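You operate a simulated robot arm through the tools that you are given. There is no shell and no other tool. Be economical: measure what you need, move in short steps, check, and stop when the job is done.

Carry out the task below with a simulated robot arm. There is one attempt and no reset: what you move stays moved.

JOB
Bevel the disc in the cone wheel to the job card's size.
Fine: guard over and water on first; switch and tap end off.
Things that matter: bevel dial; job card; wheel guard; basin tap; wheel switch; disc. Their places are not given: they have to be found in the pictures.

The check looks at the end state, three seconds after you hand in, the way a careful person would. Anything else that was tipped, shoved, dropped, spilled or broken makes it a failure.

ROBOT AND FRAMES
A 6-joint arm with a two-finger parallel gripper, fixed in place. Base frame: the origin is at the foot of the arm, x ahead of it, y to its left, z up; the work surface is at about z = 740. Lengths are in mm, angles in rad, forces in N, time in s.
With the tool pointing down near the work surface it reaches from about 200 to 640 mm from the base axis. Its first joint turns from -1.152 to 1.152 rad. Payload 2.7 kg.
The tool frame sits at the grasp point between the pads (the TCP): z along the fingers, y along the line on which they close. The tips reach 23 mm beyond it. The gripper opens to 94 mm. The fingers are 38 mm wide and 10 mm thick; the gripper's body (54 by 96 mm) begins 39 mm behind the TCP.
Orientation is that of the tool frame in the base frame, as [roll, pitch, yaw] about the fixed x, y, z axes, in that order (R = Rz(yaw) Ry(pitch) Rx(roll)). With the fingers straight down and closing along the base's y, the tool's x points along the base's -x, its y along +y and its z along -z.

CONTROLS
- The arm moves only by the tool move_arm. Its argument "rows" is a list of rows, each a list of 3 entries, a list of its own where there are three numbers: the shift along the base's x, y, z in units of 30 mm (1.0 is 30 mm), then the turn, a rotation vector about the base's x, y, z in units of 5 degrees (1.0 is 5 degrees), then the opening in per cent of the stroke, from 0 (shut) to 100 (fully open). In form: [[[dx, dy, dz], [rx, ry, rz], jaw], ...]. A call has 1 to 8 rows; each row shifts and turns the commanded pose from where the row before left it. A call with a number of a shift or a turn outside -1 to 1 is refused whole. A row lasts 0.2 s, in which the tool goes at most 50 mm and 0.15 rad; a call with a longer step from one row to the next is refused whole, and so is a gripper value outside its range. Where a pose cannot be reached the arm comes as near as it can. A force on the tool above 90 N (or 10 N above the force at the start of the call, whichever is more), or a blocked arm, ends the call early, and 0.2 s more pass. Each finger travels about 45 mm/s and halts on what it meets, pressing with about 36 N; the grip force reading is that of the motor and also rises with nothing between the fingers. The clock runs only during rows and for 0.2 s after the last one: add rows that do not move to give the fingers time. It gives the time, the measured TCP pose, the force on the tool (base axes), the opening and the grip force at its end, in the units of the frame above (readings bear some noise).
- Cameras (640 x 400 px; columns grow to the right, rows downward): "scene" is fixed at [89.5, -444.2, 1404.5]; the picture's right is [0.63, -0.78, 0.00], its down [-0.45, -0.36, -0.82] and it looks along [0.64, 0.51, -0.58] (base axes); focal length 287 px, centre (320, 200). "wrist" rides on the gripper at [-39, 0, -44] in the tool frame; the picture's right is [0.00, -1.00, 0.00], its down [0.97, 0.00, -0.24] and it looks along [0.24, 0.00, 0.97] (tool axes); focal length 218 px, centre (320, 200).
- snapshot(camera): a new picture of that camera. It takes no simulated time.
- probe_pixels(camera, pixels): for up to 12 pixels [column, row] of the newest picture of that camera ("zoom" is the newest enlarged one), the place [x, y, z] in the base frame of the surface seen there, good to about 3 mm. It takes no simulated time.
- close_up(camera, box): a new picture of the part [left, top, right, bottom] of that camera's present view, enlarged. It takes no simulated time.
- job_done(): hands the job in; it is judged then, once.

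Keep the steps short. Do not move on a guess: measure, check each grasp and each placing, and mend mistakes. In all there are 80 turns and 46 pictures (those below and enlarged ones count). Leave the gripper open and the arm clear of the work at the hand-in unless told otherwise, and finish with a single line.

The tools are called after ">>>" as name(argument=value, ...) on one line, values as JSON. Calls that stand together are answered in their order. move_arm: Moves the arm, as the interface text tells. Its arguments: {"type":"object","properties":{"rows":{"type":"array","items":{"type":"array"}}},"required":["rows"]} The other tools are called the same way: snapshot (camera) takes a picture; probe_pixels (camera, pixels) gives the place of the surface under pixels of a picture; close_up (camera, box) takes an enlarged picture of a part of a camera's view; job_done () hands the job in.

At the start:

```text
t: 0.0
eef_pos: [398.4, -12.0, 1167.4]
tcp_rot: [3.141, -0.001, -3.14]
ft_force: [0.2, -0.1, 0.3]
finger_gap: 94.2
grip_force: 0.1
```

scene: 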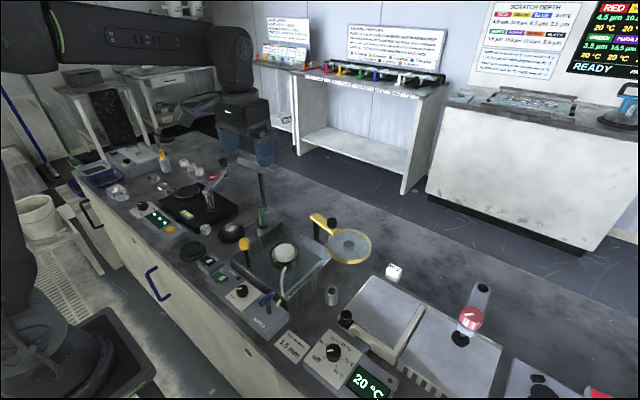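
wrist: 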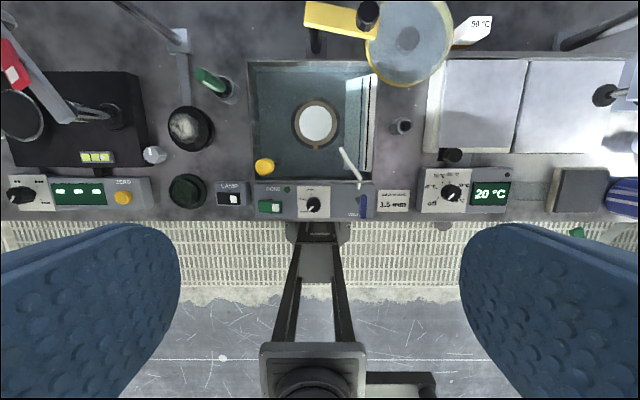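

I see a basin in the middle with a panel in front of it (dial, green switch, blue tap, card). I'll enlarge those areas.

>>> close_up(camera="wrist", box=[220, 140, 420, 230])

>>> close_up(camera="scene", box=[180, 160, 400, 370])

>>> close_up(camera="wrist", box=[140, 0, 480, 220])

```text
3.20 times, centred on (320, 185) of wrist
```

zoom: 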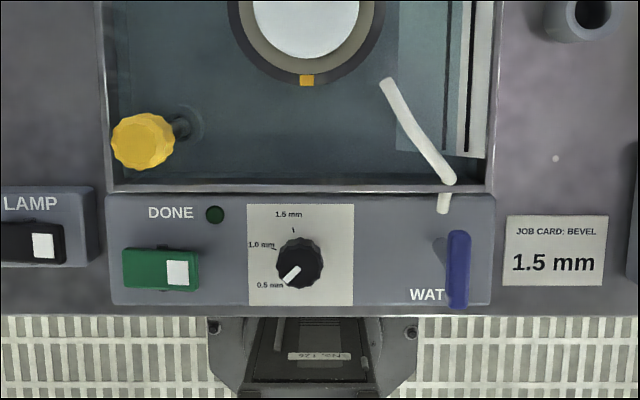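

```text
1.90 times, centred on (290, 265) of scene
```

zoom: 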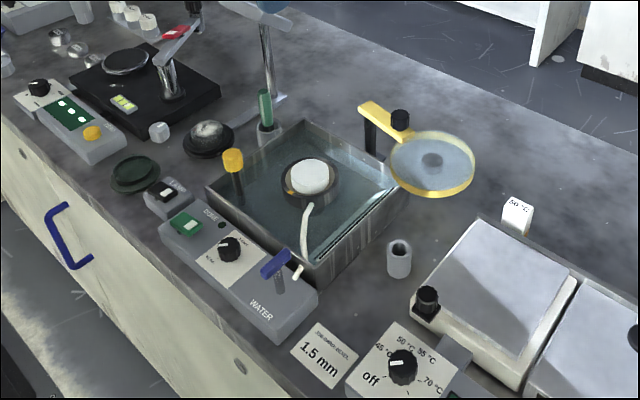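

```text
1.82 times, centred on (310, 110) of wrist
```

zoom: 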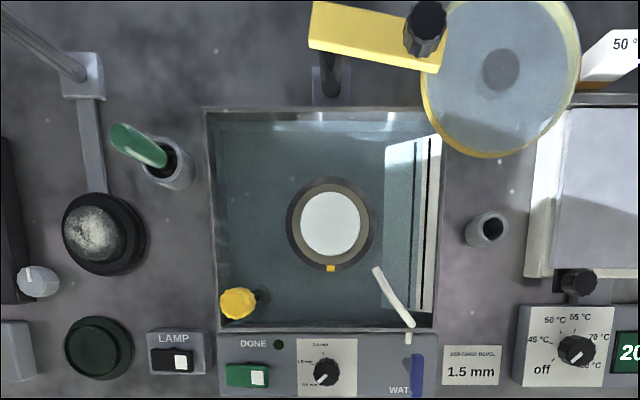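

Card reads 1.5 mm; the dial is at 0.5. The guard (yellow arm with black knob) is swung off to the right. I'll probe the key points in the last enlarged picture.

>>> probe_pixels(camera="zoom", pixels=[[425, 12], [425, 40], [330, 25], [330, 222], [330, 268], [240, 303], [326, 373], [258, 378], [235, 376], [416, 375], [500, 70], [328, 90]])

>>> close_up(camera="scene", box=[190, 240, 310, 350])

>>> close_up(camera="scene", box=[290, 190, 390, 280])

```text
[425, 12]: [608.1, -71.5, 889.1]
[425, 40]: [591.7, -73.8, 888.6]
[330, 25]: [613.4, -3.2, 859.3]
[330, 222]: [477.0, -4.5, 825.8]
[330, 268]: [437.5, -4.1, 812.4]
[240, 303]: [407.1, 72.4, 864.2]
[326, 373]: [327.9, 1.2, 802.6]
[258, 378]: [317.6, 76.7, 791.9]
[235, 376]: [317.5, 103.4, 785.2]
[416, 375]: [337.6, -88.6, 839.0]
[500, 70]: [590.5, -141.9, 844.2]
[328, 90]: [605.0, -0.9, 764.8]
```

```text
3.64 times, centred on (250, 295) of scene
```

zoom: 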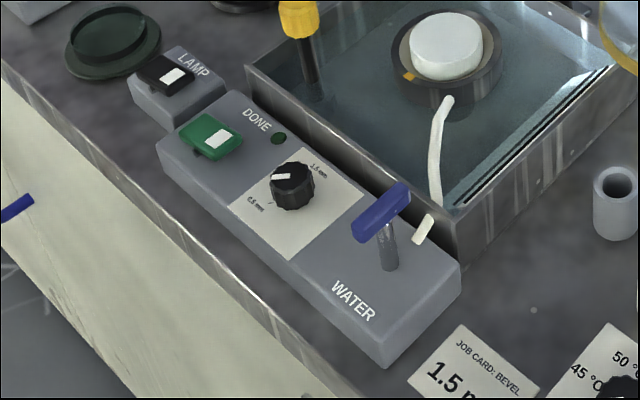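

```text
4.44 times, centred on (340, 235) of scene
```

zoom: 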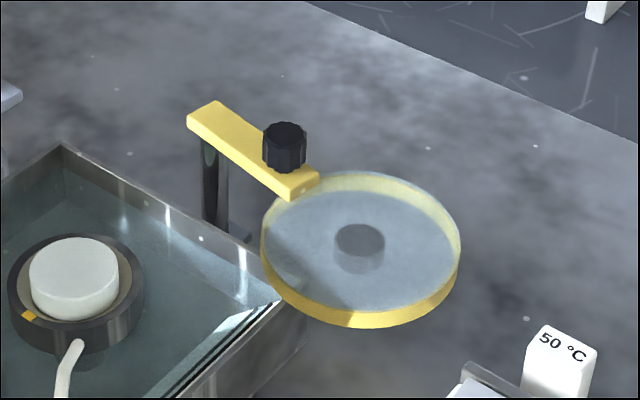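

Bevel dial (328,1,803) is at 0.5; tap lever about (338,-89,839); switch about (317,90,790); guard knob about (600,-72,889) with pivot near (605,-1). First the guard: I approach above its knob, turning the tool a quarter turn so the swing brings it back to neutral.

>>> move_arm(rows=[[[0.85, -0.25, -0.7], [0, 0, 1], 60], [[0.85, -0.25, -0.7], [0, 0, 1], 60], [[0.85, -0.25, -0.7], [0, 0, 1], 60], [[0.85, -0.25, -0.7], [0, 0, 1], 60], [[0.85, -0.25, -0.7], [0, 0, 1], 60], [[0.85, -0.25, -0.7], [0, 0, 1], 60], [[0.85, -0.25, -0.7], [0, 0, 1], 60], [[0.85, -0.25, -0.7], [0, 0, 1], 60]])

>>> move_arm(rows=[[[0, 0, 0], [0, 0, 1], 60], [[0, 0, 0], [0, 0, 1], 60], [[0, 0, 0], [0, 0, 1], 60], [[0, 0, 0], [0, 0, 1], 60], [[0, 0, 0], [0, 0, 1], 60], [[0, 0, 0], [0, 0, 1], 60], [[0, 0, 0], [0, 0, 1], 60], [[0, 0, 0], [0, 0, 1], 60]])

>>> snapshot(camera="wrist")

```text
t: 1.8
eef_pos: [603.3, -74.5, 998.7]
tcp_rot: [-3.141, -0.001, -2.441]
ft_force: [0.1, 0.6, -0.7]
finger_gap: 56.4
grip_force: 0.1
```

```text
t: 3.6
eef_pos: [602.7, -73.7, 998.5]
tcp_rot: [3.141, 0.0, -1.742]
ft_force: [0.1, -0.9, -0.6]
finger_gap: 56.3
grip_force: 0.1
```

```text
38 pictures are left
```

wrist: 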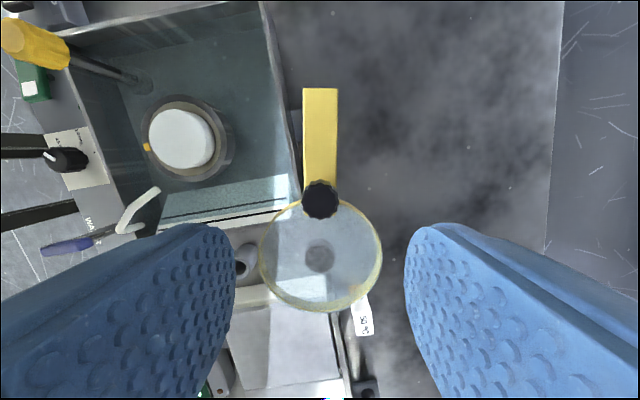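

The guard arm runs straight down the picture, aligned with the tool already. Probing its knob and ends.

>>> probe_pixels(camera="wrist", pixels=[[320, 192], [320, 214], [308, 198], [332, 198], [320, 100], [320, 150], [320, 258], [320, 300], [182, 140], [297, 120], [270, 255], [380, 255]])

```text
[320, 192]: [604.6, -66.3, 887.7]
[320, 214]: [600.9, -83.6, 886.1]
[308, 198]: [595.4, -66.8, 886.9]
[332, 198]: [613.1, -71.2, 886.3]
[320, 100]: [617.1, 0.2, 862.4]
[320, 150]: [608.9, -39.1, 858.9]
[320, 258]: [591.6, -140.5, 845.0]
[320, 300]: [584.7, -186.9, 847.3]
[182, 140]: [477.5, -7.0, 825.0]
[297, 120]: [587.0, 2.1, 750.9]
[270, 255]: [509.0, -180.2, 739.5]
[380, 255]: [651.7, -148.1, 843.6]
```

Knob centre ≈ (604,-71.5), top 887; pivot ≈ (616,-4). Descend and grip.

>>> move_arm(rows=[[[0.01, 0.02, -0.9], [0, 0, 0], 60], [[0.01, 0.02, -0.9], [0, 0, 0], 60], [[0.01, 0.02, -0.9], [0, 0, 0], 60], [[0.01, 0.02, -0.9], [0, 0, 0], 60], [[0, 0, 0], [0, 0, 0], 10], [[0, 0, 0], [0, 0, 0], 10], [[0, 0, 0], [0, 0, 0], 10]])

```text
t: 5.2
eef_pos: [603.1, -70.1, 891.0]
tcp_rot: [3.134, 0.002, -1.743]
ft_force: [-18.3, 3.1, 2.8]
finger_gap: 27.7
grip_force: 44.8
```

Knob gripped (27.7 mm). Swing the guard along its arc, half first.

>>> move_arm(rows=[[[-0.193, 0.046, 0], [0, 0, -1], 10], [[-0.189, 0.063, 0], [0, 0, -1], 10], [[-0.182, 0.079, 0], [0, 0, -1], 10], [[-0.174, 0.095, 0], [0, 0, -1], 10]])

```text
t: 6.2
eef_pos: [582.2, -62.4, 891.4]
tcp_rot: [-3.141, 0.001, -2.095]
ft_force: [2.1, -9.3, -3.5]
finger_gap: 27.8
grip_force: 44.8
```

Small forces; continue.

>>> move_arm(rows=[[[-0.166, 0.11, 0], [0, 0, -1], 10], [[-0.155, 0.123, 0], [0, 0, -1], 10], [[-0.144, 0.137, 0], [0, 0, -1], 10], [[-0.132, 0.149, 0], [0, 0, -1], 10], [[-0.118, 0.16, 0], [0, 0, -1], 10], [[-0.104, 0.169, 0], [0, 0, -1], 10]])

>>> move_arm(rows=[[[-0.088, 0.178, 0], [0, 0, -1], 10], [[-0.073, 0.185, 0], [0, 0, -1], 10], [[-0.056, 0.191, 0], [0, 0, -1], 10], [[-0.04, 0.195, 0], [0, 0, -1], 10], [[-0.023, 0.197, 0], [0, 0, -1], 10], [[-0.005, 0.199, 0], [0, 0, -1], 10]])

>>> snapshot(camera="scene")

```text
t: 7.6
eef_pos: [557.3, -36.7, 891.0]
tcp_rot: [3.142, 0.0, -2.617]
ft_force: [2.8, -4.7, -5.0]
finger_gap: 27.6
grip_force: 44.9
```

```text
t: 9.0
eef_pos: [549.2, -4.2, 891.2]
tcp_rot: [-3.139, 0.0, -3.14]
ft_force: [-0.2, -25.1, 0.7]
finger_gap: 27.6
grip_force: 44.9
```

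```text
37 pictures are left
```

scene: 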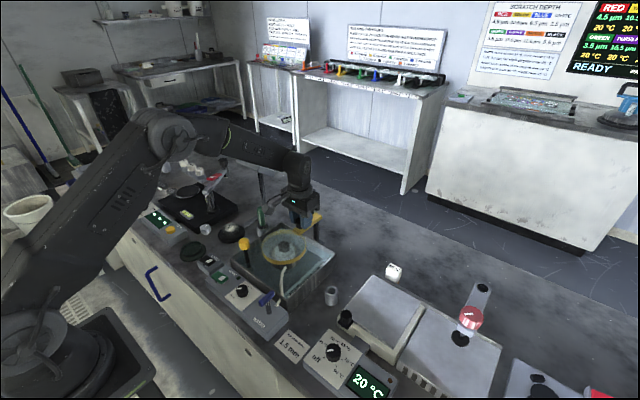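

The guard is over the wheel (y force -25 N suggests its stop). Release, rise, then move back above the panel to look.

>>> move_arm(rows=[[[0, 0, 0], [0, 0, 0], 60], [[0, 0, 0], [0, 0, 0], 60], [[0, 0, 0.5], [0, 0, 0], 60], [[0, 0, 1], [0, 0, 0], 60], [[0, 0, 1], [0, 0, 0], 60], [[-1, 0, 0.5], [0, 0, 0], 60], [[-1, 0, 0.5], [0, 0, 0], 60], [[-1, 0, 0], [0, 0, 0], 60]])

>>> move_arm(rows=[[[-1, 0, 0], [0, 0, 0], 60], [[-1, 0, 0], [0, 0, 0], 60], [[-1, 0, 0], [0, 0, 0], 60], [[-1, 0, 0], [0, 0, 0], 60]])

>>> snapshot(camera="wrist")

```text
t: 10.8
eef_pos: [459.8, -1.0, 995.4]
tcp_rot: [3.141, 0.001, -3.139]
ft_force: [0.5, 0.8, -1.3]
finger_gap: 56.5
grip_force: 0.1
```

```text
t: 11.8
eef_pos: [341.7, -2.1, 994.6]
tcp_rot: [3.141, 0.0, -3.141]
ft_force: [0.7, 0.0, -0.4]
finger_gap: 56.5
grip_force: 0.1
```

```text
36 pictures are left
```

wrist: 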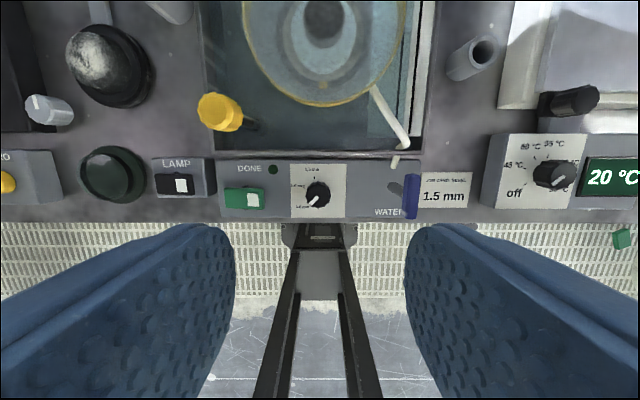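

>>> close_up(camera="wrist", box=[210, 140, 430, 225])

>>> probe_pixels(camera="wrist", pixels=[[411, 178], [411, 196], [412, 214], [317, 186], [327, 196], [318, 196], [255, 198], [232, 198], [243, 209], [325, 25], [300, 165], [395, 165]])

>>> close_up(camera="scene", box=[200, 190, 340, 340])

```text
2.91 times, centred on (320, 182) of wrist
```

zoom: 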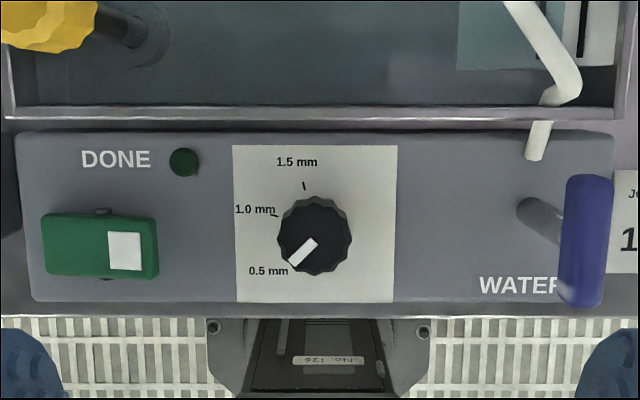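

```text
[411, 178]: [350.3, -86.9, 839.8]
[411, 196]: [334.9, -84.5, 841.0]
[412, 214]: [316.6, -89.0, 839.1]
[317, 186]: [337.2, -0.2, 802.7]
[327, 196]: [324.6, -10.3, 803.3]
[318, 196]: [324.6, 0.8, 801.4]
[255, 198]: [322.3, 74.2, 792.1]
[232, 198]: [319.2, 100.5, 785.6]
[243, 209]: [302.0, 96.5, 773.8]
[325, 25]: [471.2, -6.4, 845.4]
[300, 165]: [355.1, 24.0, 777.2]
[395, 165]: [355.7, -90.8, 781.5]
```

```text
2.67 times, centred on (270, 265) of scene
```

zoom: 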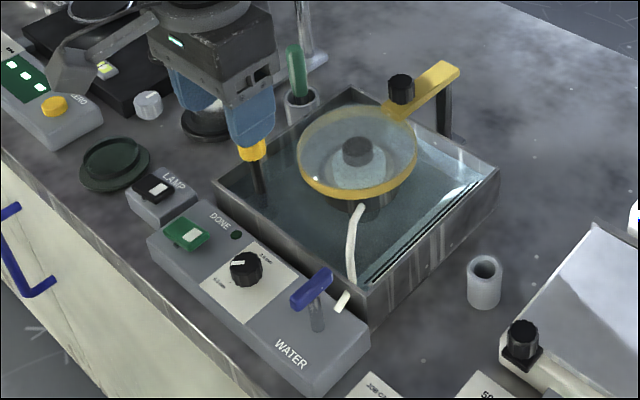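

>>> close_up(camera="scene", box=[245, 275, 305, 330])

>>> probe_pixels(camera="wrist", pixels=[[391, 185], [398, 190], [403, 196], [406, 186], [416, 186], [411, 174], [412, 217], [394, 160]])

```text
7.27 times, centred on (275, 302) of scene
```

zoom: 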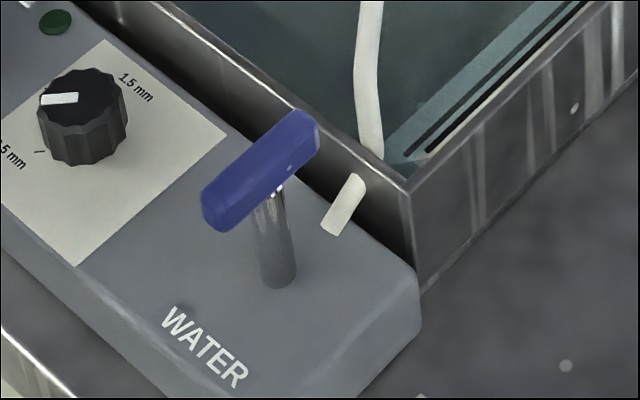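

```text
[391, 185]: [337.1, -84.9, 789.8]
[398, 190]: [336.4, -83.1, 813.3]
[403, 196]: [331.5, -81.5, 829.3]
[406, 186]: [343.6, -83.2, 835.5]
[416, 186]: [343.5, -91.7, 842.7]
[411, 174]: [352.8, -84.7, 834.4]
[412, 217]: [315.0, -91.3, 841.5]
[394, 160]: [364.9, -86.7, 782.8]
```

Tap: stem at (337,-88), lever bar along x, x 312–355, z ≈ 832–842. I move above it, descend with fingers straddling it in y, and grip.

>>> move_arm(rows=[[[-0.06, -0.95, 0], [0, 0, 0], 60], [[-0.06, -0.95, 0], [0, 0, 0], 60], [[-0.06, -0.95, 0], [0, 0, 0], 60], [[0, 0, -1], [0, 0, 0], 50], [[0, 0, -1], [0, 0, 0], 50], [[0, 0, -1], [0, 0, 0], 50], [[0, 0, -1], [0, 0, 0], 50], [[0, 0, -1], [0, 0, 0], 50]])

>>> move_arm(rows=[[[0, 0, -0.15], [0, 0, 0], 50], [[0, 0, 0], [0, 0, 0], 0], [[0, 0, 0], [0, 0, 0], 0], [[0, 0, 0], [0, 0, 0], 0], [[0, 0, 0], [0, 0, 0], 0]])

```text
t: 13.6
eef_pos: [334.8, -86.9, 846.9]
tcp_rot: [-3.141, 0.001, -3.14]
ft_force: [0.4, 0.4, -0.6]
finger_gap: 46.8
grip_force: 0.0
```

```text
t: 14.8
eef_pos: [333.6, -89.5, 842.3]
tcp_rot: [-3.14, 0.002, -3.141]
ft_force: [0.1, -47.2, -6.4]
finger_gap: 12.0
grip_force: 45.1
```

Gripped, gap 12 mm; off-centre side force of -47 N, so I shift 3 mm to -y and try a small counter-clockwise turn.

>>> move_arm(rows=[[[0, -0.1, 0], [0, 0, 0], 0], [[0, 0, 0], [0, 0, 0], 0]])

>>> move_arm(rows=[[[0, 0, 0], [0, 0, 1], 0], [[0, 0, 0], [0, 0, 1], 0], [[0, 0, 0], [0, 0, 1], 0]])

>>> close_up(camera="scene", box=[220, 250, 320, 340])

```text
t: 15.4
eef_pos: [332.5, -90.1, 842.4]
tcp_rot: [3.14, 0.003, -3.14]
ft_force: [-4.7, -18.1, 18.4]
finger_gap: 11.9
grip_force: 45.2
```

```text
t: 16.2
eef_pos: [332.5, -90.0, 841.6]
tcp_rot: [3.14, 0.004, -2.876]
ft_force: [-11.0, 0.5, 37.2]
finger_gap: 12.1
grip_force: 44.7
```

```text
4.44 times, centred on (270, 295) of scene
```

zoom: 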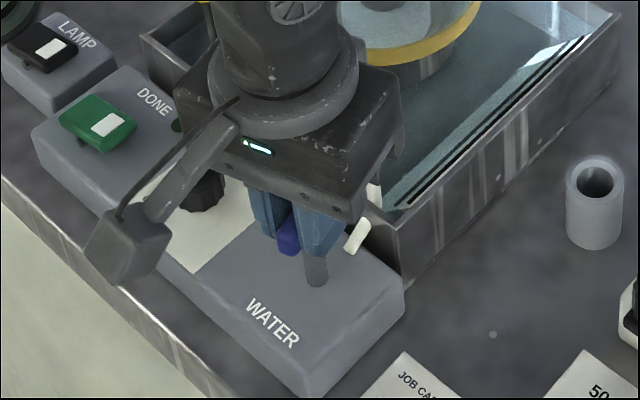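

Yaw followed fully. Continue three more steps, then check.

>>> move_arm(rows=[[[0, 0, 0.03], [0, 0, 1], 0], [[0, 0, 0.03], [0, 0, 1], 0], [[0, 0, 0], [0, 0, 1], 0]])

>>> close_up(camera="scene", box=[220, 250, 320, 340])

```text
t: 17.0
eef_pos: [331.9, -90.8, 842.0]
tcp_rot: [3.138, 0.0, -2.615]
ft_force: [2.4, 19.5, -7.6]
finger_gap: 11.9
grip_force: 44.6
```

```text
4.44 times, centred on (270, 295) of scene
```

zoom: 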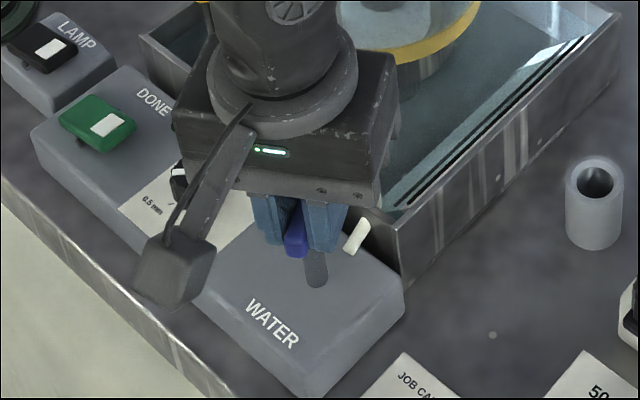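

The lever is turning with the fingers. Continue towards a quarter turn.

>>> move_arm(rows=[[[0.01, -0.01, 0], [0, 0, 1], 0], [[0.01, -0.01, 0], [0, 0, 1], 0], [[0.01, -0.01, 0], [0, 0, 1], 0], [[0.01, -0.01, 0], [0, 0, 1], 0], [[0.01, -0.01, 0], [0, 0, 1], 0], [[0.01, -0.01, 0], [0, 0, 1], 0]])

>>> move_arm(rows=[[[0.01, -0.01, 0], [0, 0, 1], 0], [[0.01, -0.01, 0], [0, 0, 1], 0], [[0.01, -0.01, 0], [0, 0, 1], 0], [[0.01, -0.01, 0], [0, 0, 1], 0], [[0.01, -0.01, 0], [0, 0, 1], 0], [[0.01, -0.01, 0], [0, 0, 1], 0]])

>>> snapshot(camera="scene")

```text
t: 18.4
eef_pos: [332.1, -89.2, 843.0]
tcp_rot: [3.135, -0.001, -2.092]
ft_force: [-15.6, 48.1, -1.7]
finger_gap: 12.1
grip_force: 44.9
```

```text
t: 19.8
eef_pos: [331.3, -92.6, 841.5]
tcp_rot: [3.13, 0.003, -1.568]
ft_force: [-23.5, 37.9, 7.3]
finger_gap: 12.1
grip_force: 45.0
```

```text
30 pictures are left
```

scene: 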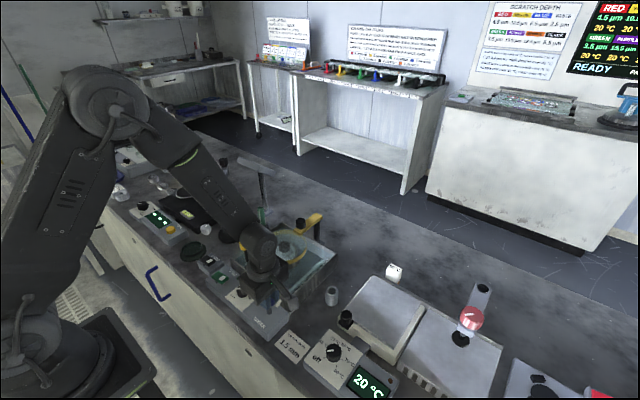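

Turned a full quarter. Release, lift straight up and look.

>>> move_arm(rows=[[[0, 0, 0], [0, 0, 0], 40], [[0, 0, 0], [0, 0, 0], 40], [[0, 0, 0], [0, 0, 0], 40], [[0, 0, 0.8], [0, 0, 0], 40], [[0, 0, 1], [0, 0, 0], 40], [[0, 0, 1], [0, 0, 0], 40], [[0, 0, 1], [0, 0, 0], 40], [[0, 0, 1], [0, 0, 0], 40]])

>>> close_up(camera="scene", box=[200, 210, 340, 340])

>>> snapshot(camera="wrist")

```text
t: 21.6
eef_pos: [335.9, -95.0, 986.0]
tcp_rot: [-3.141, 0.001, -1.568]
ft_force: [-0.4, 0.1, 0.0]
finger_gap: 37.5
grip_force: 0.1
```

```text
3.08 times, centred on (270, 275) of scene
```

zoom: 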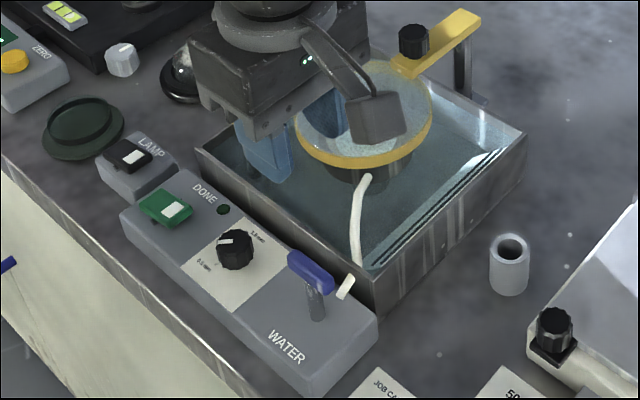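

```text
28 pictures are left
```

wrist: 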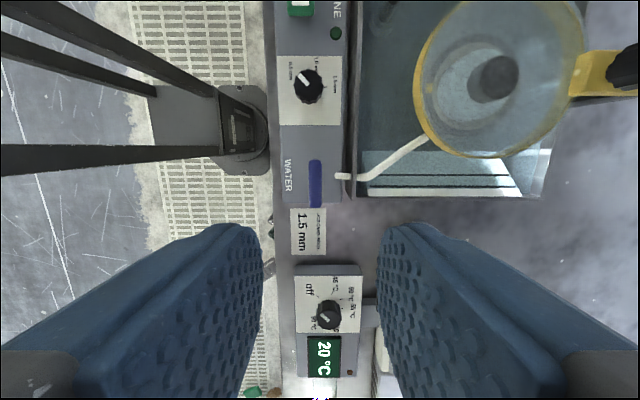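

The lever is now across (along y). Check whether water is coming out of the spout.

>>> close_up(camera="wrist", box=[280, 100, 480, 225])

>>> close_up(camera="scene", box=[260, 225, 310, 290])

```text
3.20 times, centred on (380, 162) of wrist
```

zoom: 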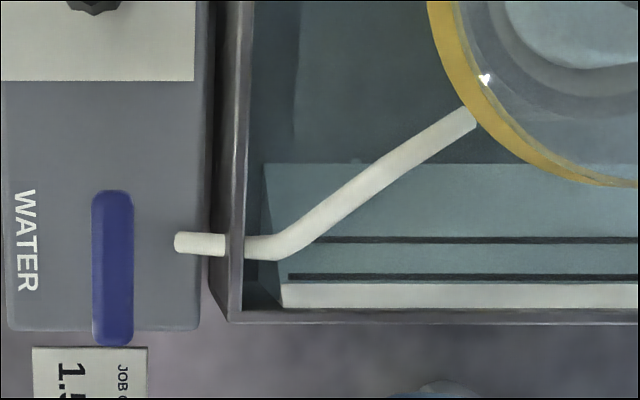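

```text
6.15 times, centred on (285, 258) of scene
```

zoom: 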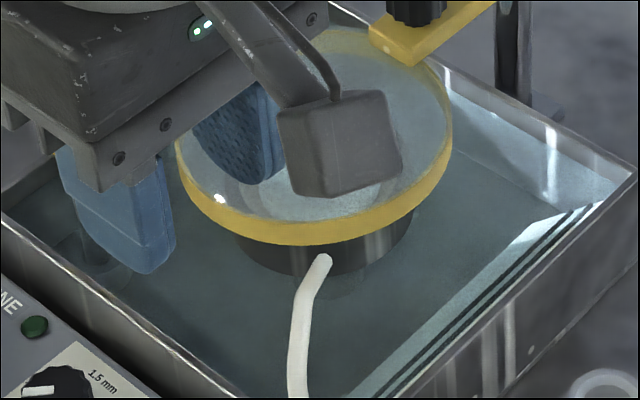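

No visible stream from here, but nothing contradictory either. Before working at the dial I check how far the box on the gripper side sticks out, and the dial ticks.

>>> probe_pixels(camera="zoom", pixels=[[340, 180], [385, 160], [300, 190], [340, 110], [325, 262], [220, 198]])

>>> probe_pixels(camera="wrist", pixels=[[315, 163], [315, 204], [308, 86], [296, 86], [320, 86], [308, 72], [308, 100], [299, 5], [335, 32]])

```text
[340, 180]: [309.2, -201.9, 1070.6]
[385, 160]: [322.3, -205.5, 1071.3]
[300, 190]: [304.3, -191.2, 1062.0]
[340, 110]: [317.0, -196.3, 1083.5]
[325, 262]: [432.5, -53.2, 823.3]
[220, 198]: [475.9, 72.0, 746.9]
```

```text
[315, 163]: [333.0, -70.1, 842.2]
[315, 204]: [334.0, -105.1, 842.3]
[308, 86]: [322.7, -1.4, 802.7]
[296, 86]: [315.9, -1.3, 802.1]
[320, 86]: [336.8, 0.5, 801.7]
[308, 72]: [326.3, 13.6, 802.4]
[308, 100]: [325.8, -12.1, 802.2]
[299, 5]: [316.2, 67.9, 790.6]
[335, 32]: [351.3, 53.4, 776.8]
```

Clear by 40 mm. Dial centre ≈ (326.5, 0.3), top 802. Move above it and descend partway.

>>> move_arm(rows=[[[-0.078, 0.794, 0], [0, 0, 0], 40], [[-0.078, 0.794, 0], [0, 0, 0], 40], [[-0.078, 0.794, 0], [0, 0, 0], 40], [[-0.078, 0.794, 0], [0, 0, 0], 40], [[0, 0, -1], [0, 0, 0], 40], [[0, 0, -1], [0, 0, 0], 40], [[0, 0, -1], [0, 0, 0], 40], [[0, 0, -1], [0, 0, 0], 40]])

>>> snapshot(camera="wrist")

>>> close_up(camera="scene", box=[240, 220, 330, 310])

```text
t: 23.4
eef_pos: [328.1, 0.0, 867.3]
tcp_rot: [3.141, -0.001, -1.568]
ft_force: [0.2, -0.3, -0.1]
finger_gap: 37.5
grip_force: 0.0
```

```text
25 pictures are left
```

wrist: 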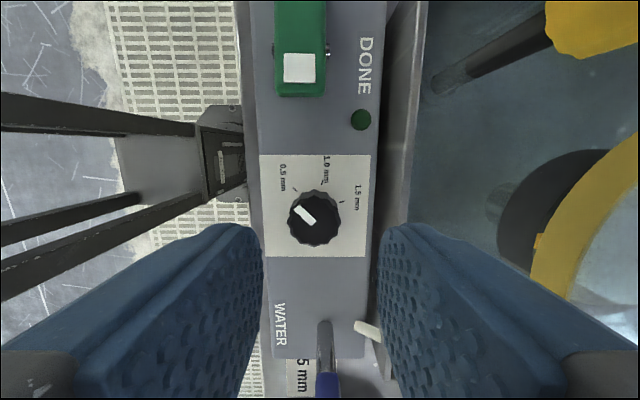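

```text
4.44 times, centred on (285, 265) of scene
```

zoom: 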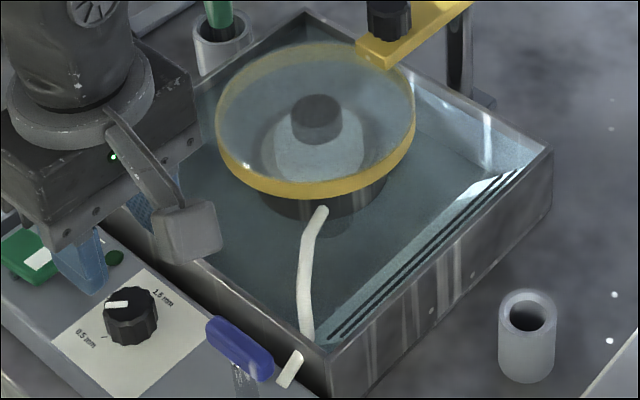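

Knob seen between fingers; close look at the ticks.

>>> close_up(camera="wrist", box=[260, 150, 380, 260])

```text
3.64 times, centred on (320, 205) of wrist
```

zoom: 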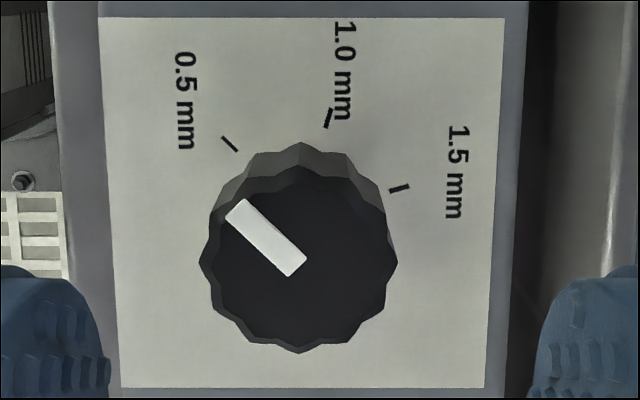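

>>> probe_pixels(camera="zoom", pixels=[[230, 144], [329, 118], [399, 189], [236, 212], [296, 266], [298, 172], [298, 335], [204, 262], [392, 262]])

```text
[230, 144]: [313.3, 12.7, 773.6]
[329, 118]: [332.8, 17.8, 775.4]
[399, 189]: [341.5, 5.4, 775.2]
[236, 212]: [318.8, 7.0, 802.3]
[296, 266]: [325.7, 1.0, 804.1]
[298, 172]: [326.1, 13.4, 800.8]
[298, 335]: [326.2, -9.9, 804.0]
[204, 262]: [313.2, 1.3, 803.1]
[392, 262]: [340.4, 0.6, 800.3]
```

Axis ≈ (326.6, 1); pointer at ~139° (0.5), the 1.5 tick at ~17°. Needed: about 122° clockwise. Descend and grip.

>>> move_arm(rows=[[[-0.04, 0.03, -1], [0, 0, 0], 40], [[0, 0, -0.7], [0, 0, 0], 40], [[0, 0, -0.35], [0, 0, 0], 40], [[0, 0, 0], [0, 0, 0], 0], [[0, 0, 0], [0, 0, 0], 0], [[0, 0, 0], [0, 0, 0], 0]])

>>> move_arm(rows=[[[0, 0, 0], [0, 0, -1], 0], [[0, 0, 0], [0, 0, -1], 0], [[0, 0, 0], [0, 0, -1], 0], [[0, 0, 0], [0, 0, -1], 0]])

>>> snapshot(camera="wrist")

```text
t: 24.8
eef_pos: [324.8, 1.7, 805.4]
tcp_rot: [3.138, 0.001, -1.571]
ft_force: [-14.2, 0.7, 3.3]
finger_gap: 27.4
grip_force: 45.2
```

```text
t: 25.8
eef_pos: [325.8, 1.2, 805.9]
tcp_rot: [-3.141, -0.003, -1.921]
ft_force: [-12.9, -10.4, -3.9]
finger_gap: 27.8
grip_force: 45.5
```

```text
22 pictures are left
```

wrist: 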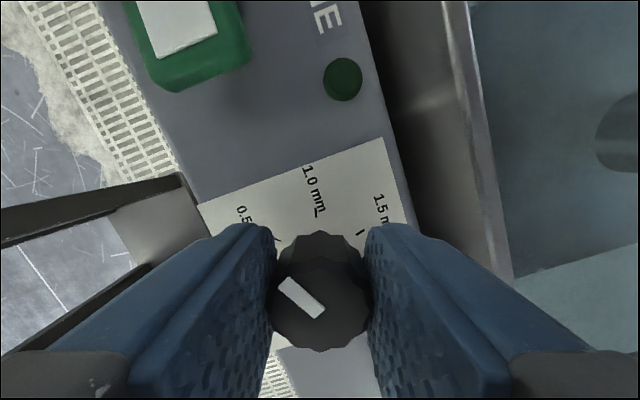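

The knob turns with the fingers. Continue the remaining ~102°.

>>> move_arm(rows=[[[0, 0, 0], [0, 0, -1], 0], [[0, 0, 0], [0, 0, -1], 0], [[0, 0, 0], [0, 0, -1], 0], [[0, 0, 0], [0, 0, -1], 0], [[0, 0, 0], [0, 0, -1], 0], [[0, 0, 0], [0, 0, -1], 0], [[0, 0, 0], [0, 0, -1], 0], [[0, 0, 0], [0, 0, -1], 0]])

>>> move_arm(rows=[[[0, 0, 0], [0, 0, -1], 0], [[0, 0, 0], [0, 0, -1], 0], [[0, 0, 0], [0, 0, -1], 0], [[0, 0, 0], [0, 0, -1], 0], [[0, 0, 0], [0, 0, -1], 0], [[0, 0, 0], [0, 0, -1], 0], [[0, 0, 0], [0, 0, -1], 0], [[0, 0, 0], [0, 0, -1], 0]])

>>> move_arm(rows=[[[0, 0, 0], [0, 0, -1], 0], [[0, 0, 0], [0, 0, -1], 0], [[0, 0, 0], [0, 0, -1], 0], [[0, 0, 0], [0, 0, -1], 0], [[0, 0, 0], [0, 0, -0.5], 0], [[0, 0, 0], [0, 0, 0], 0]])

>>> snapshot(camera="wrist")

```text
t: 27.6
eef_pos: [326.2, 1.1, 806.7]
tcp_rot: [3.139, 0.001, -2.622]
ft_force: [-5.3, -41.7, -6.8]
finger_gap: 27.8
grip_force: 45.0
```

```text
t: 29.4
eef_pos: [327.8, 0.3, 805.1]
tcp_rot: [3.138, 0.001, 2.96]
ft_force: [10.1, -53.9, -7.8]
finger_gap: 27.7
grip_force: 44.8
```

```text
t: 30.8
eef_pos: [324.6, -0.3, 805.6]
tcp_rot: [-3.14, -0.004, 2.569]
ft_force: [-9.2, -50.4, 5.4]
finger_gap: 28.1
grip_force: 45.2
```

```text
21 pictures are left
```

wrist: 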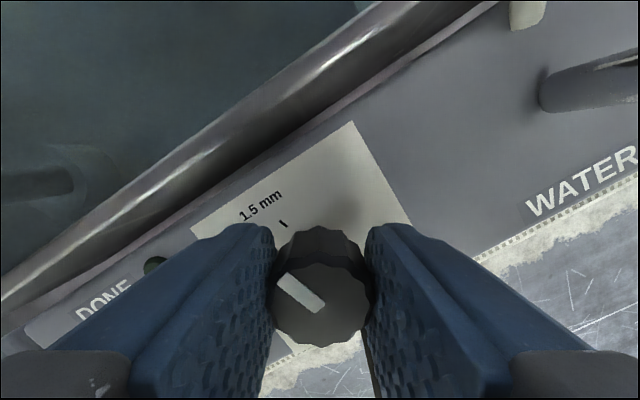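

Pointer seems near the 1.5 tick. Release, rise, and check.

>>> move_arm(rows=[[[0, 0, 0], [0, 0, 0], 40], [[0, 0, 0], [0, 0, 0], 40], [[0, 0, 0.7], [0, 0, 0], 40], [[0, 0, 1], [0, 0, 0], 40], [[0, 0, 0.5], [0, 0, 0], 40]])

>>> close_up(camera="wrist", box=[220, 130, 420, 260])

```text
t: 32.0
eef_pos: [326.7, 2.4, 871.9]
tcp_rot: [3.142, -0.001, 2.576]
ft_force: [-0.1, 0.2, 1.0]
finger_gap: 37.4
grip_force: 0.1
```

```text
3.08 times, centred on (320, 195) of wrist
```

zoom: 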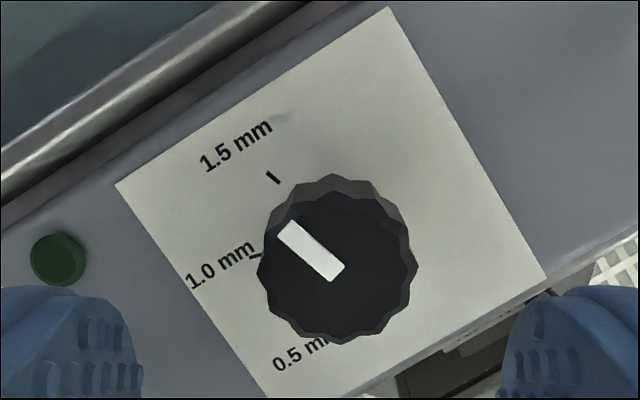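

>>> probe_pixels(camera="zoom", pixels=[[285, 229], [337, 273], [272, 177], [311, 251], [255, 256]])

```text
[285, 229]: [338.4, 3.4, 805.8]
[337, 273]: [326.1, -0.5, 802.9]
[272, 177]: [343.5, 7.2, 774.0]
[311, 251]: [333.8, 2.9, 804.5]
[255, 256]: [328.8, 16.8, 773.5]
```

Pointer ≈ 17°, on the 1.5 tick. Next the switch: turn to neutral, rise and move above its raised (-y) end, with a look at switch and basin.

>>> move_arm(rows=[[[0, 0, 1], [0, 0, 1], 40], [[0, 0, 0.5], [0, 0, 1], 30], [[-0.05, 0.5, 0], [0, 0, 1], 20], [[-0.05, 0.5, 0], [0, 0, 1], 10], [[-0.05, 0.5, 0], [0, 0, 1], 0], [[-0.05, 0.5, 0], [0, 0, 1], 0], [[-0.05, 0.45, 0], [0, 0, 0.48], 0]])

>>> snapshot(camera="wrist")

>>> close_up(camera="scene", box=[190, 220, 320, 340])

```text
t: 33.6
eef_pos: [318.7, 76.9, 916.8]
tcp_rot: [-3.141, 0.001, -3.139]
ft_force: [-0.2, 0.8, 0.9]
finger_gap: 0.0
grip_force: 36.5
```

```text
19 pictures are left
```

wrist: 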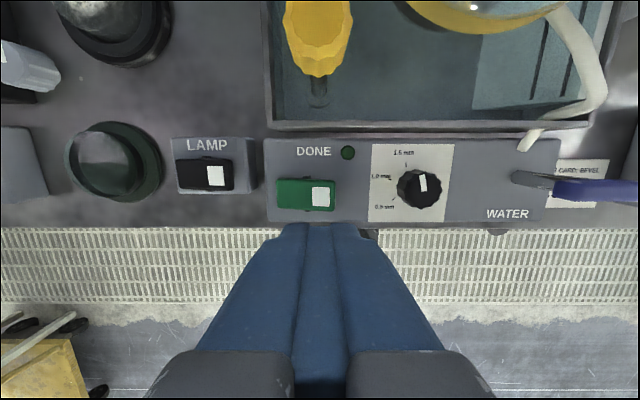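

```text
3.33 times, centred on (255, 280) of scene
```

zoom: 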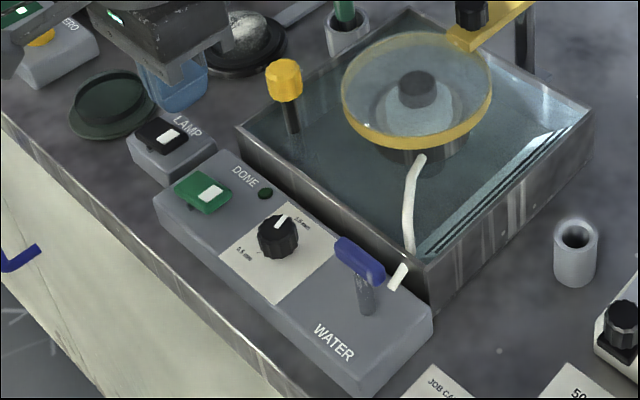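

Dial reads 1.5. Verify which end of the rocker is raised.

>>> probe_pixels(camera="wrist", pixels=[[282, 194], [290, 194], [305, 194], [322, 194], [331, 194], [307, 181], [307, 208]])

>>> close_up(camera="scene", box=[195, 255, 245, 300])

```text
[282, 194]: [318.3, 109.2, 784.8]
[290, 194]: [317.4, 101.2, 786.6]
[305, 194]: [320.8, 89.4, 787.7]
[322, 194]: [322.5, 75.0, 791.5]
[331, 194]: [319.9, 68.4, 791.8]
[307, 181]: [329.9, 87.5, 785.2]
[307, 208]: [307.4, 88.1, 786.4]
```

```text
8.89 times, centred on (220, 278) of scene
```

zoom: 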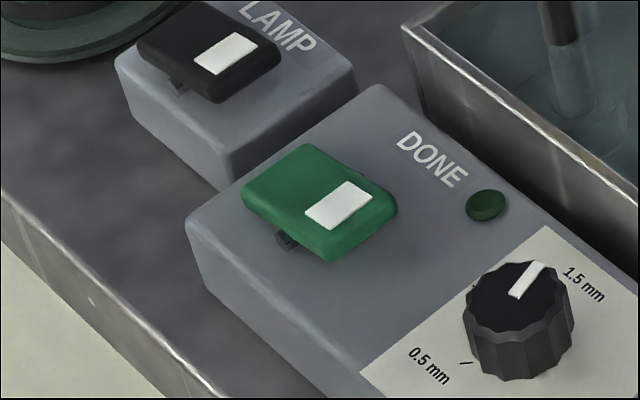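

Rocker pivots at y≈88; its -y end is raised (z≈792). Press there at y≈75 with closed fingers.

>>> move_arm(rows=[[[0, -0.06, -1], [0, 0, 0], 0], [[0, 0, -1], [0, 0, 0], 0], [[0, 0, -1], [0, 0, 0], 0], [[0, 0, -0.3], [0, 0, 0], 0], [[0, 0, -0.15], [0, 0, 0], 0], [[0, 0, -0.15], [0, 0, 0], 0]])

```text
t: 35.0
eef_pos: [319.3, 71.7, 809.0]
tcp_rot: [3.141, 0.002, 3.138]
ft_force: [-5.3, -29.8, 56.4]
finger_gap: 0.2
grip_force: 36.3
```

Contact with 56 N; lift off and look.

>>> move_arm(rows=[[[0, 0, 0.7], [0, 0, 0], 0], [[0, 0, 1], [0, 0, 0], 0], [[0, 0, 1], [0, 0, 0], 0]])

>>> close_up(camera="wrist", box=[220, 0, 620, 240])

```text
t: 35.8
eef_pos: [319.1, 72.9, 889.8]
tcp_rot: [3.141, -0.001, 3.14]
ft_force: [-0.1, -0.3, 0.1]
finger_gap: 0.0
grip_force: 36.0
```

```text
1.60 times, centred on (420, 120) of wrist
```

zoom: 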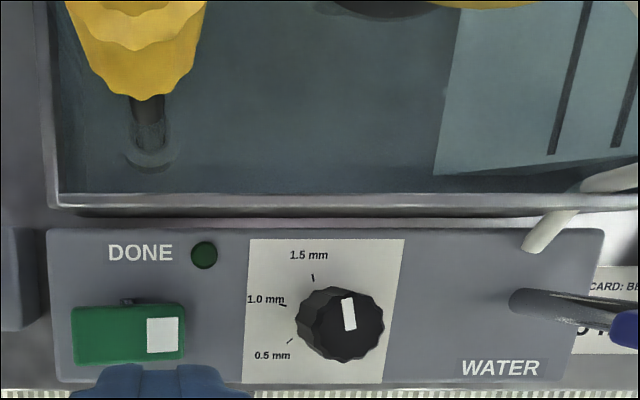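

>>> probe_pixels(camera="zoom", pixels=[[82, 335], [130, 330], [162, 335], [180, 335], [347, 300], [350, 327]])

>>> close_up(camera="scene", box=[195, 225, 305, 320])

```text
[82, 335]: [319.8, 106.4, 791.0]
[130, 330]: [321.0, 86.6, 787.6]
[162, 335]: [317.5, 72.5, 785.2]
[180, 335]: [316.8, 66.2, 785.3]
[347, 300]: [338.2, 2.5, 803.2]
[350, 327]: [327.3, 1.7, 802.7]
```

```text
4.21 times, centred on (250, 272) of scene
```

zoom: 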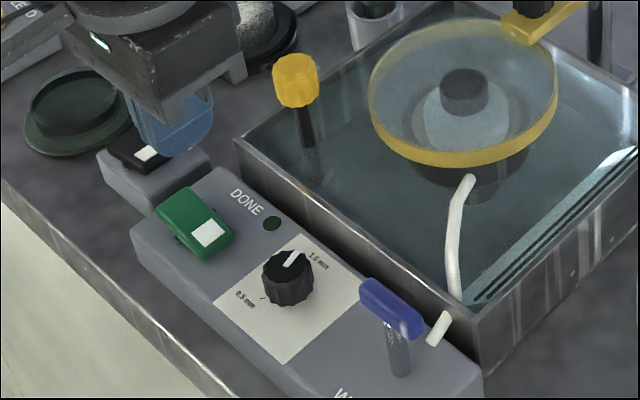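

The rocker flipped (left end now raised): wheel on. Wait and watch the DONE lamp.

>>> move_arm(rows=[[[0, 0, 0.5], [0, 0, 0], 0], [[0, 0, 0], [0, 0, 0], 0], [[0, 0, 0], [0, 0, 0], 0], [[0, 0, 0], [0, 0, 0], 0], [[0, 0, 0], [0, 0, 0], 0], [[0, 0, 0], [0, 0, 0], 0], [[0, 0, 0], [0, 0, 0], 0], [[0, 0, 0], [0, 0, 0], 0]])

>>> move_arm(rows=[[[0, 0, 0], [0, 0, 0], 0], [[0, 0, 0], [0, 0, 0], 0], [[0, 0, 0], [0, 0, 0], 0], [[0, 0, 0], [0, 0, 0], 0], [[0, 0, 0], [0, 0, 0], 0], [[0, 0, 0], [0, 0, 0], 0], [[0, 0, 0], [0, 0, 0], 0], [[0, 0, 0], [0, 0, 0], 0]])

>>> close_up(camera="scene", box=[195, 210, 325, 320])

```text
t: 37.6
eef_pos: [321.1, 74.2, 903.9]
tcp_rot: [3.141, 0.0, -3.14]
ft_force: [-0.8, -0.2, 0.4]
finger_gap: 0.3
grip_force: 35.7
```

```text
t: 39.4
eef_pos: [319.2, 73.6, 904.2]
tcp_rot: [3.141, 0.0, 3.141]
ft_force: [0.0, 0.6, -0.2]
finger_gap: 0.0
grip_force: 36.3
```

```text
3.64 times, centred on (260, 265) of scene
```

zoom: 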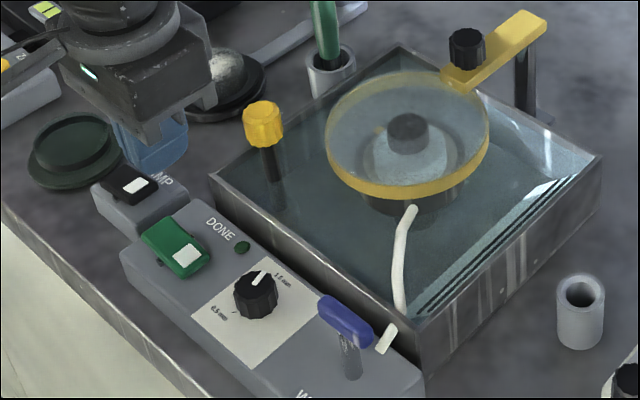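

The wheel mark has moved (378,130): spinning. DONE still dark; keep waiting.

>>> move_arm(rows=[[[0, 0, 0], [0, 0, 0], 0], [[0, 0, 0], [0, 0, 0], 0], [[0, 0, 0], [0, 0, 0], 0], [[0, 0, 0], [0, 0, 0], 0], [[0, 0, 0], [0, 0, 0], 0], [[0, 0, 0], [0, 0, 0], 0], [[0, 0, 0], [0, 0, 0], 0], [[0, 0, 0], [0, 0, 0], 0]])

>>> move_arm(rows=[[[0, 0, 0], [0, 0, 0], 0], [[0, 0, 0], [0, 0, 0], 0], [[0, 0, 0], [0, 0, 0], 0], [[0, 0, 0], [0, 0, 0], 0], [[0, 0, 0], [0, 0, 0], 0], [[0, 0, 0], [0, 0, 0], 0], [[0, 0, 0], [0, 0, 0], 0], [[0, 0, 0], [0, 0, 0], 0]])

>>> close_up(camera="scene", box=[195, 210, 325, 320])

```text
t: 41.2
eef_pos: [320.1, 73.7, 904.1]
tcp_rot: [-3.141, 0.0, 3.141]
ft_force: [-0.3, -1.3, 0.2]
finger_gap: 0.1
grip_force: 36.4
```

```text
t: 43.0
eef_pos: [318.8, 73.8, 903.8]
tcp_rot: [-3.141, 0.0, 3.141]
ft_force: [0.3, 0.6, 0.3]
finger_gap: 0.0
grip_force: 36.2
```

```text
3.64 times, centred on (260, 265) of scene
```

zoom: 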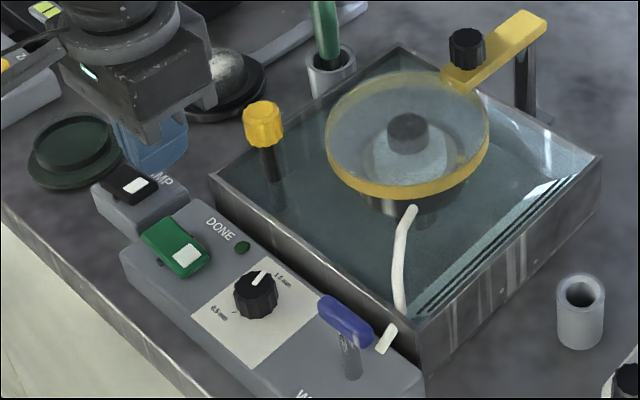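

Still dark after ~8 s; wait longer.

>>> move_arm(rows=[[[0, 0, 0], [0, 0, 0], 0], [[0, 0, 0], [0, 0, 0], 0], [[0, 0, 0], [0, 0, 0], 0], [[0, 0, 0], [0, 0, 0], 0], [[0, 0, 0], [0, 0, 0], 0], [[0, 0, 0], [0, 0, 0], 0], [[0, 0, 0], [0, 0, 0], 0], [[0, 0, 0], [0, 0, 0], 0]])

>>> move_arm(rows=[[[0, 0, 0], [0, 0, 0], 0], [[0, 0, 0], [0, 0, 0], 0], [[0, 0, 0], [0, 0, 0], 0], [[0, 0, 0], [0, 0, 0], 0], [[0, 0, 0], [0, 0, 0], 0], [[0, 0, 0], [0, 0, 0], 0], [[0, 0, 0], [0, 0, 0], 0], [[0, 0, 0], [0, 0, 0], 0]])

>>> snapshot(camera="wrist")

```text
t: 44.8
eef_pos: [320.1, 74.5, 904.3]
tcp_rot: [3.141, -0.002, 3.141]
ft_force: [-0.1, -0.3, -0.2]
finger_gap: 0.0
grip_force: 36.3
```

```text
t: 46.6
eef_pos: [320.8, 74.5, 903.6]
tcp_rot: [-3.142, 0.001, 3.142]
ft_force: [0.2, -0.8, 0.6]
finger_gap: 0.1
grip_force: 36.2
```

```text
12 pictures are left
```

wrist: 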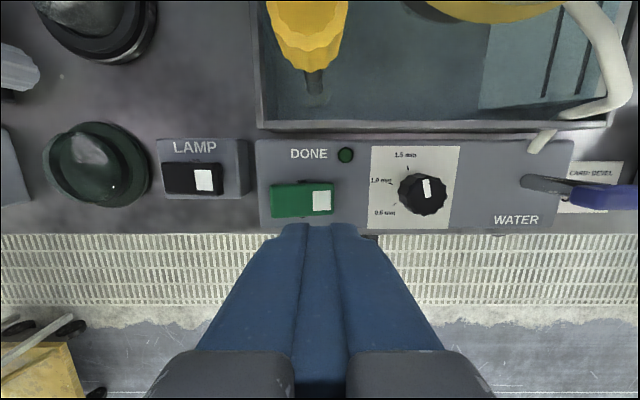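

DONE not lit at ~11 s. A longer wait, one picture at the end.

>>> move_arm(rows=[[[0, 0, 0], [0, 0, 0], 0], [[0, 0, 0], [0, 0, 0], 0], [[0, 0, 0], [0, 0, 0], 0], [[0, 0, 0], [0, 0, 0], 0], [[0, 0, 0], [0, 0, 0], 0], [[0, 0, 0], [0, 0, 0], 0], [[0, 0, 0], [0, 0, 0], 0], [[0, 0, 0], [0, 0, 0], 0]])

>>> move_arm(rows=[[[0, 0, 0], [0, 0, 0], 0], [[0, 0, 0], [0, 0, 0], 0], [[0, 0, 0], [0, 0, 0], 0], [[0, 0, 0], [0, 0, 0], 0], [[0, 0, 0], [0, 0, 0], 0], [[0, 0, 0], [0, 0, 0], 0], [[0, 0, 0], [0, 0, 0], 0], [[0, 0, 0], [0, 0, 0], 0]])

>>> close_up(camera="scene", box=[215, 210, 335, 330])

```text
t: 48.4
eef_pos: [320.3, 73.0, 902.5]
tcp_rot: [3.141, -0.001, 3.142]
ft_force: [0.2, -0.3, -0.2]
finger_gap: 0.1
grip_force: 36.0
```

```text
t: 50.2
eef_pos: [320.1, 74.2, 904.2]
tcp_rot: [-3.141, 0.0, 3.142]
ft_force: [-0.2, -0.1, -0.3]
finger_gap: 0.0
grip_force: 35.9
```

```text
3.33 times, centred on (275, 270) of scene
```

zoom: 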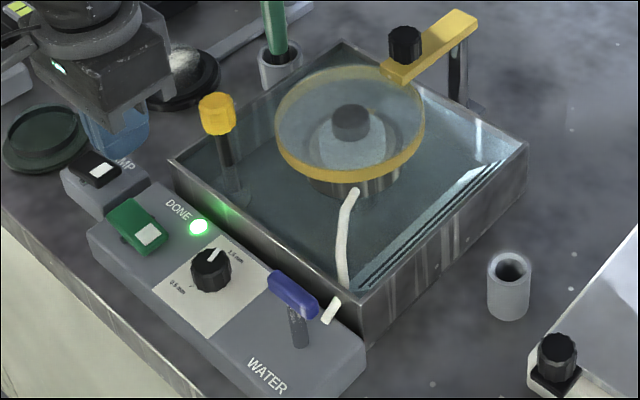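

DONE is lit. Switch off: press the raised +y end of the rocker at y≈101.

>>> move_arm(rows=[[[-0.04, 0.9, 0], [0, 0, 0], 0], [[0, 0, -1], [0, 0, 0], 0], [[0, 0, -1], [0, 0, 0], 0], [[0, 0, -0.8], [0, 0, 0], 0], [[0, 0, -0.2], [0, 0, 0], 0], [[0, 0, -0.18], [0, 0, 0], 0]])

>>> move_arm(rows=[[[0, 0, 0.7], [0, 0, 0], 0], [[0, 0, 1], [0, 0, 0], 0], [[0, 0, 1], [0, 0, 0], 0], [[0, 0, 1], [0, 0, 0], 0]])

>>> snapshot(camera="wrist")

```text
t: 51.6
eef_pos: [318.2, 102.0, 810.3]
tcp_rot: [3.14, 0.002, 3.141]
ft_force: [-8.0, 14.6, 17.2]
finger_gap: 0.0
grip_force: 36.6
```

```text
t: 52.6
eef_pos: [316.9, 101.9, 919.5]
tcp_rot: [-3.141, -0.002, 3.142]
ft_force: [-0.2, 0.8, 0.0]
finger_gap: 0.0
grip_force: 35.9
```

```text
10 pictures are left
```

wrist: 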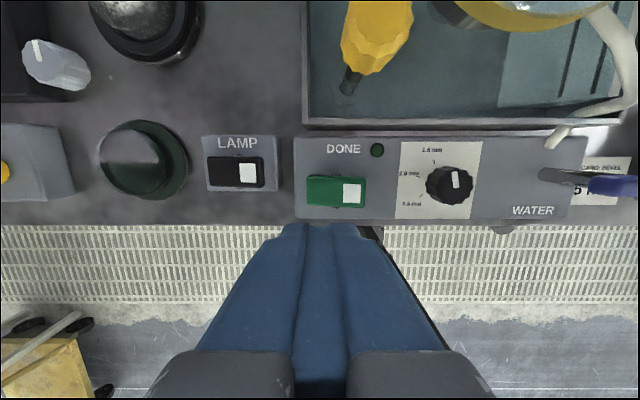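

>>> probe_pixels(camera="wrist", pixels=[[312, 190], [325, 190], [350, 192], [362, 192]])

```text
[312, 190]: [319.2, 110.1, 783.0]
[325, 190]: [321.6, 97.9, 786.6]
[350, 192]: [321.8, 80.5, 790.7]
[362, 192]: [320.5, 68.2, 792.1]
```

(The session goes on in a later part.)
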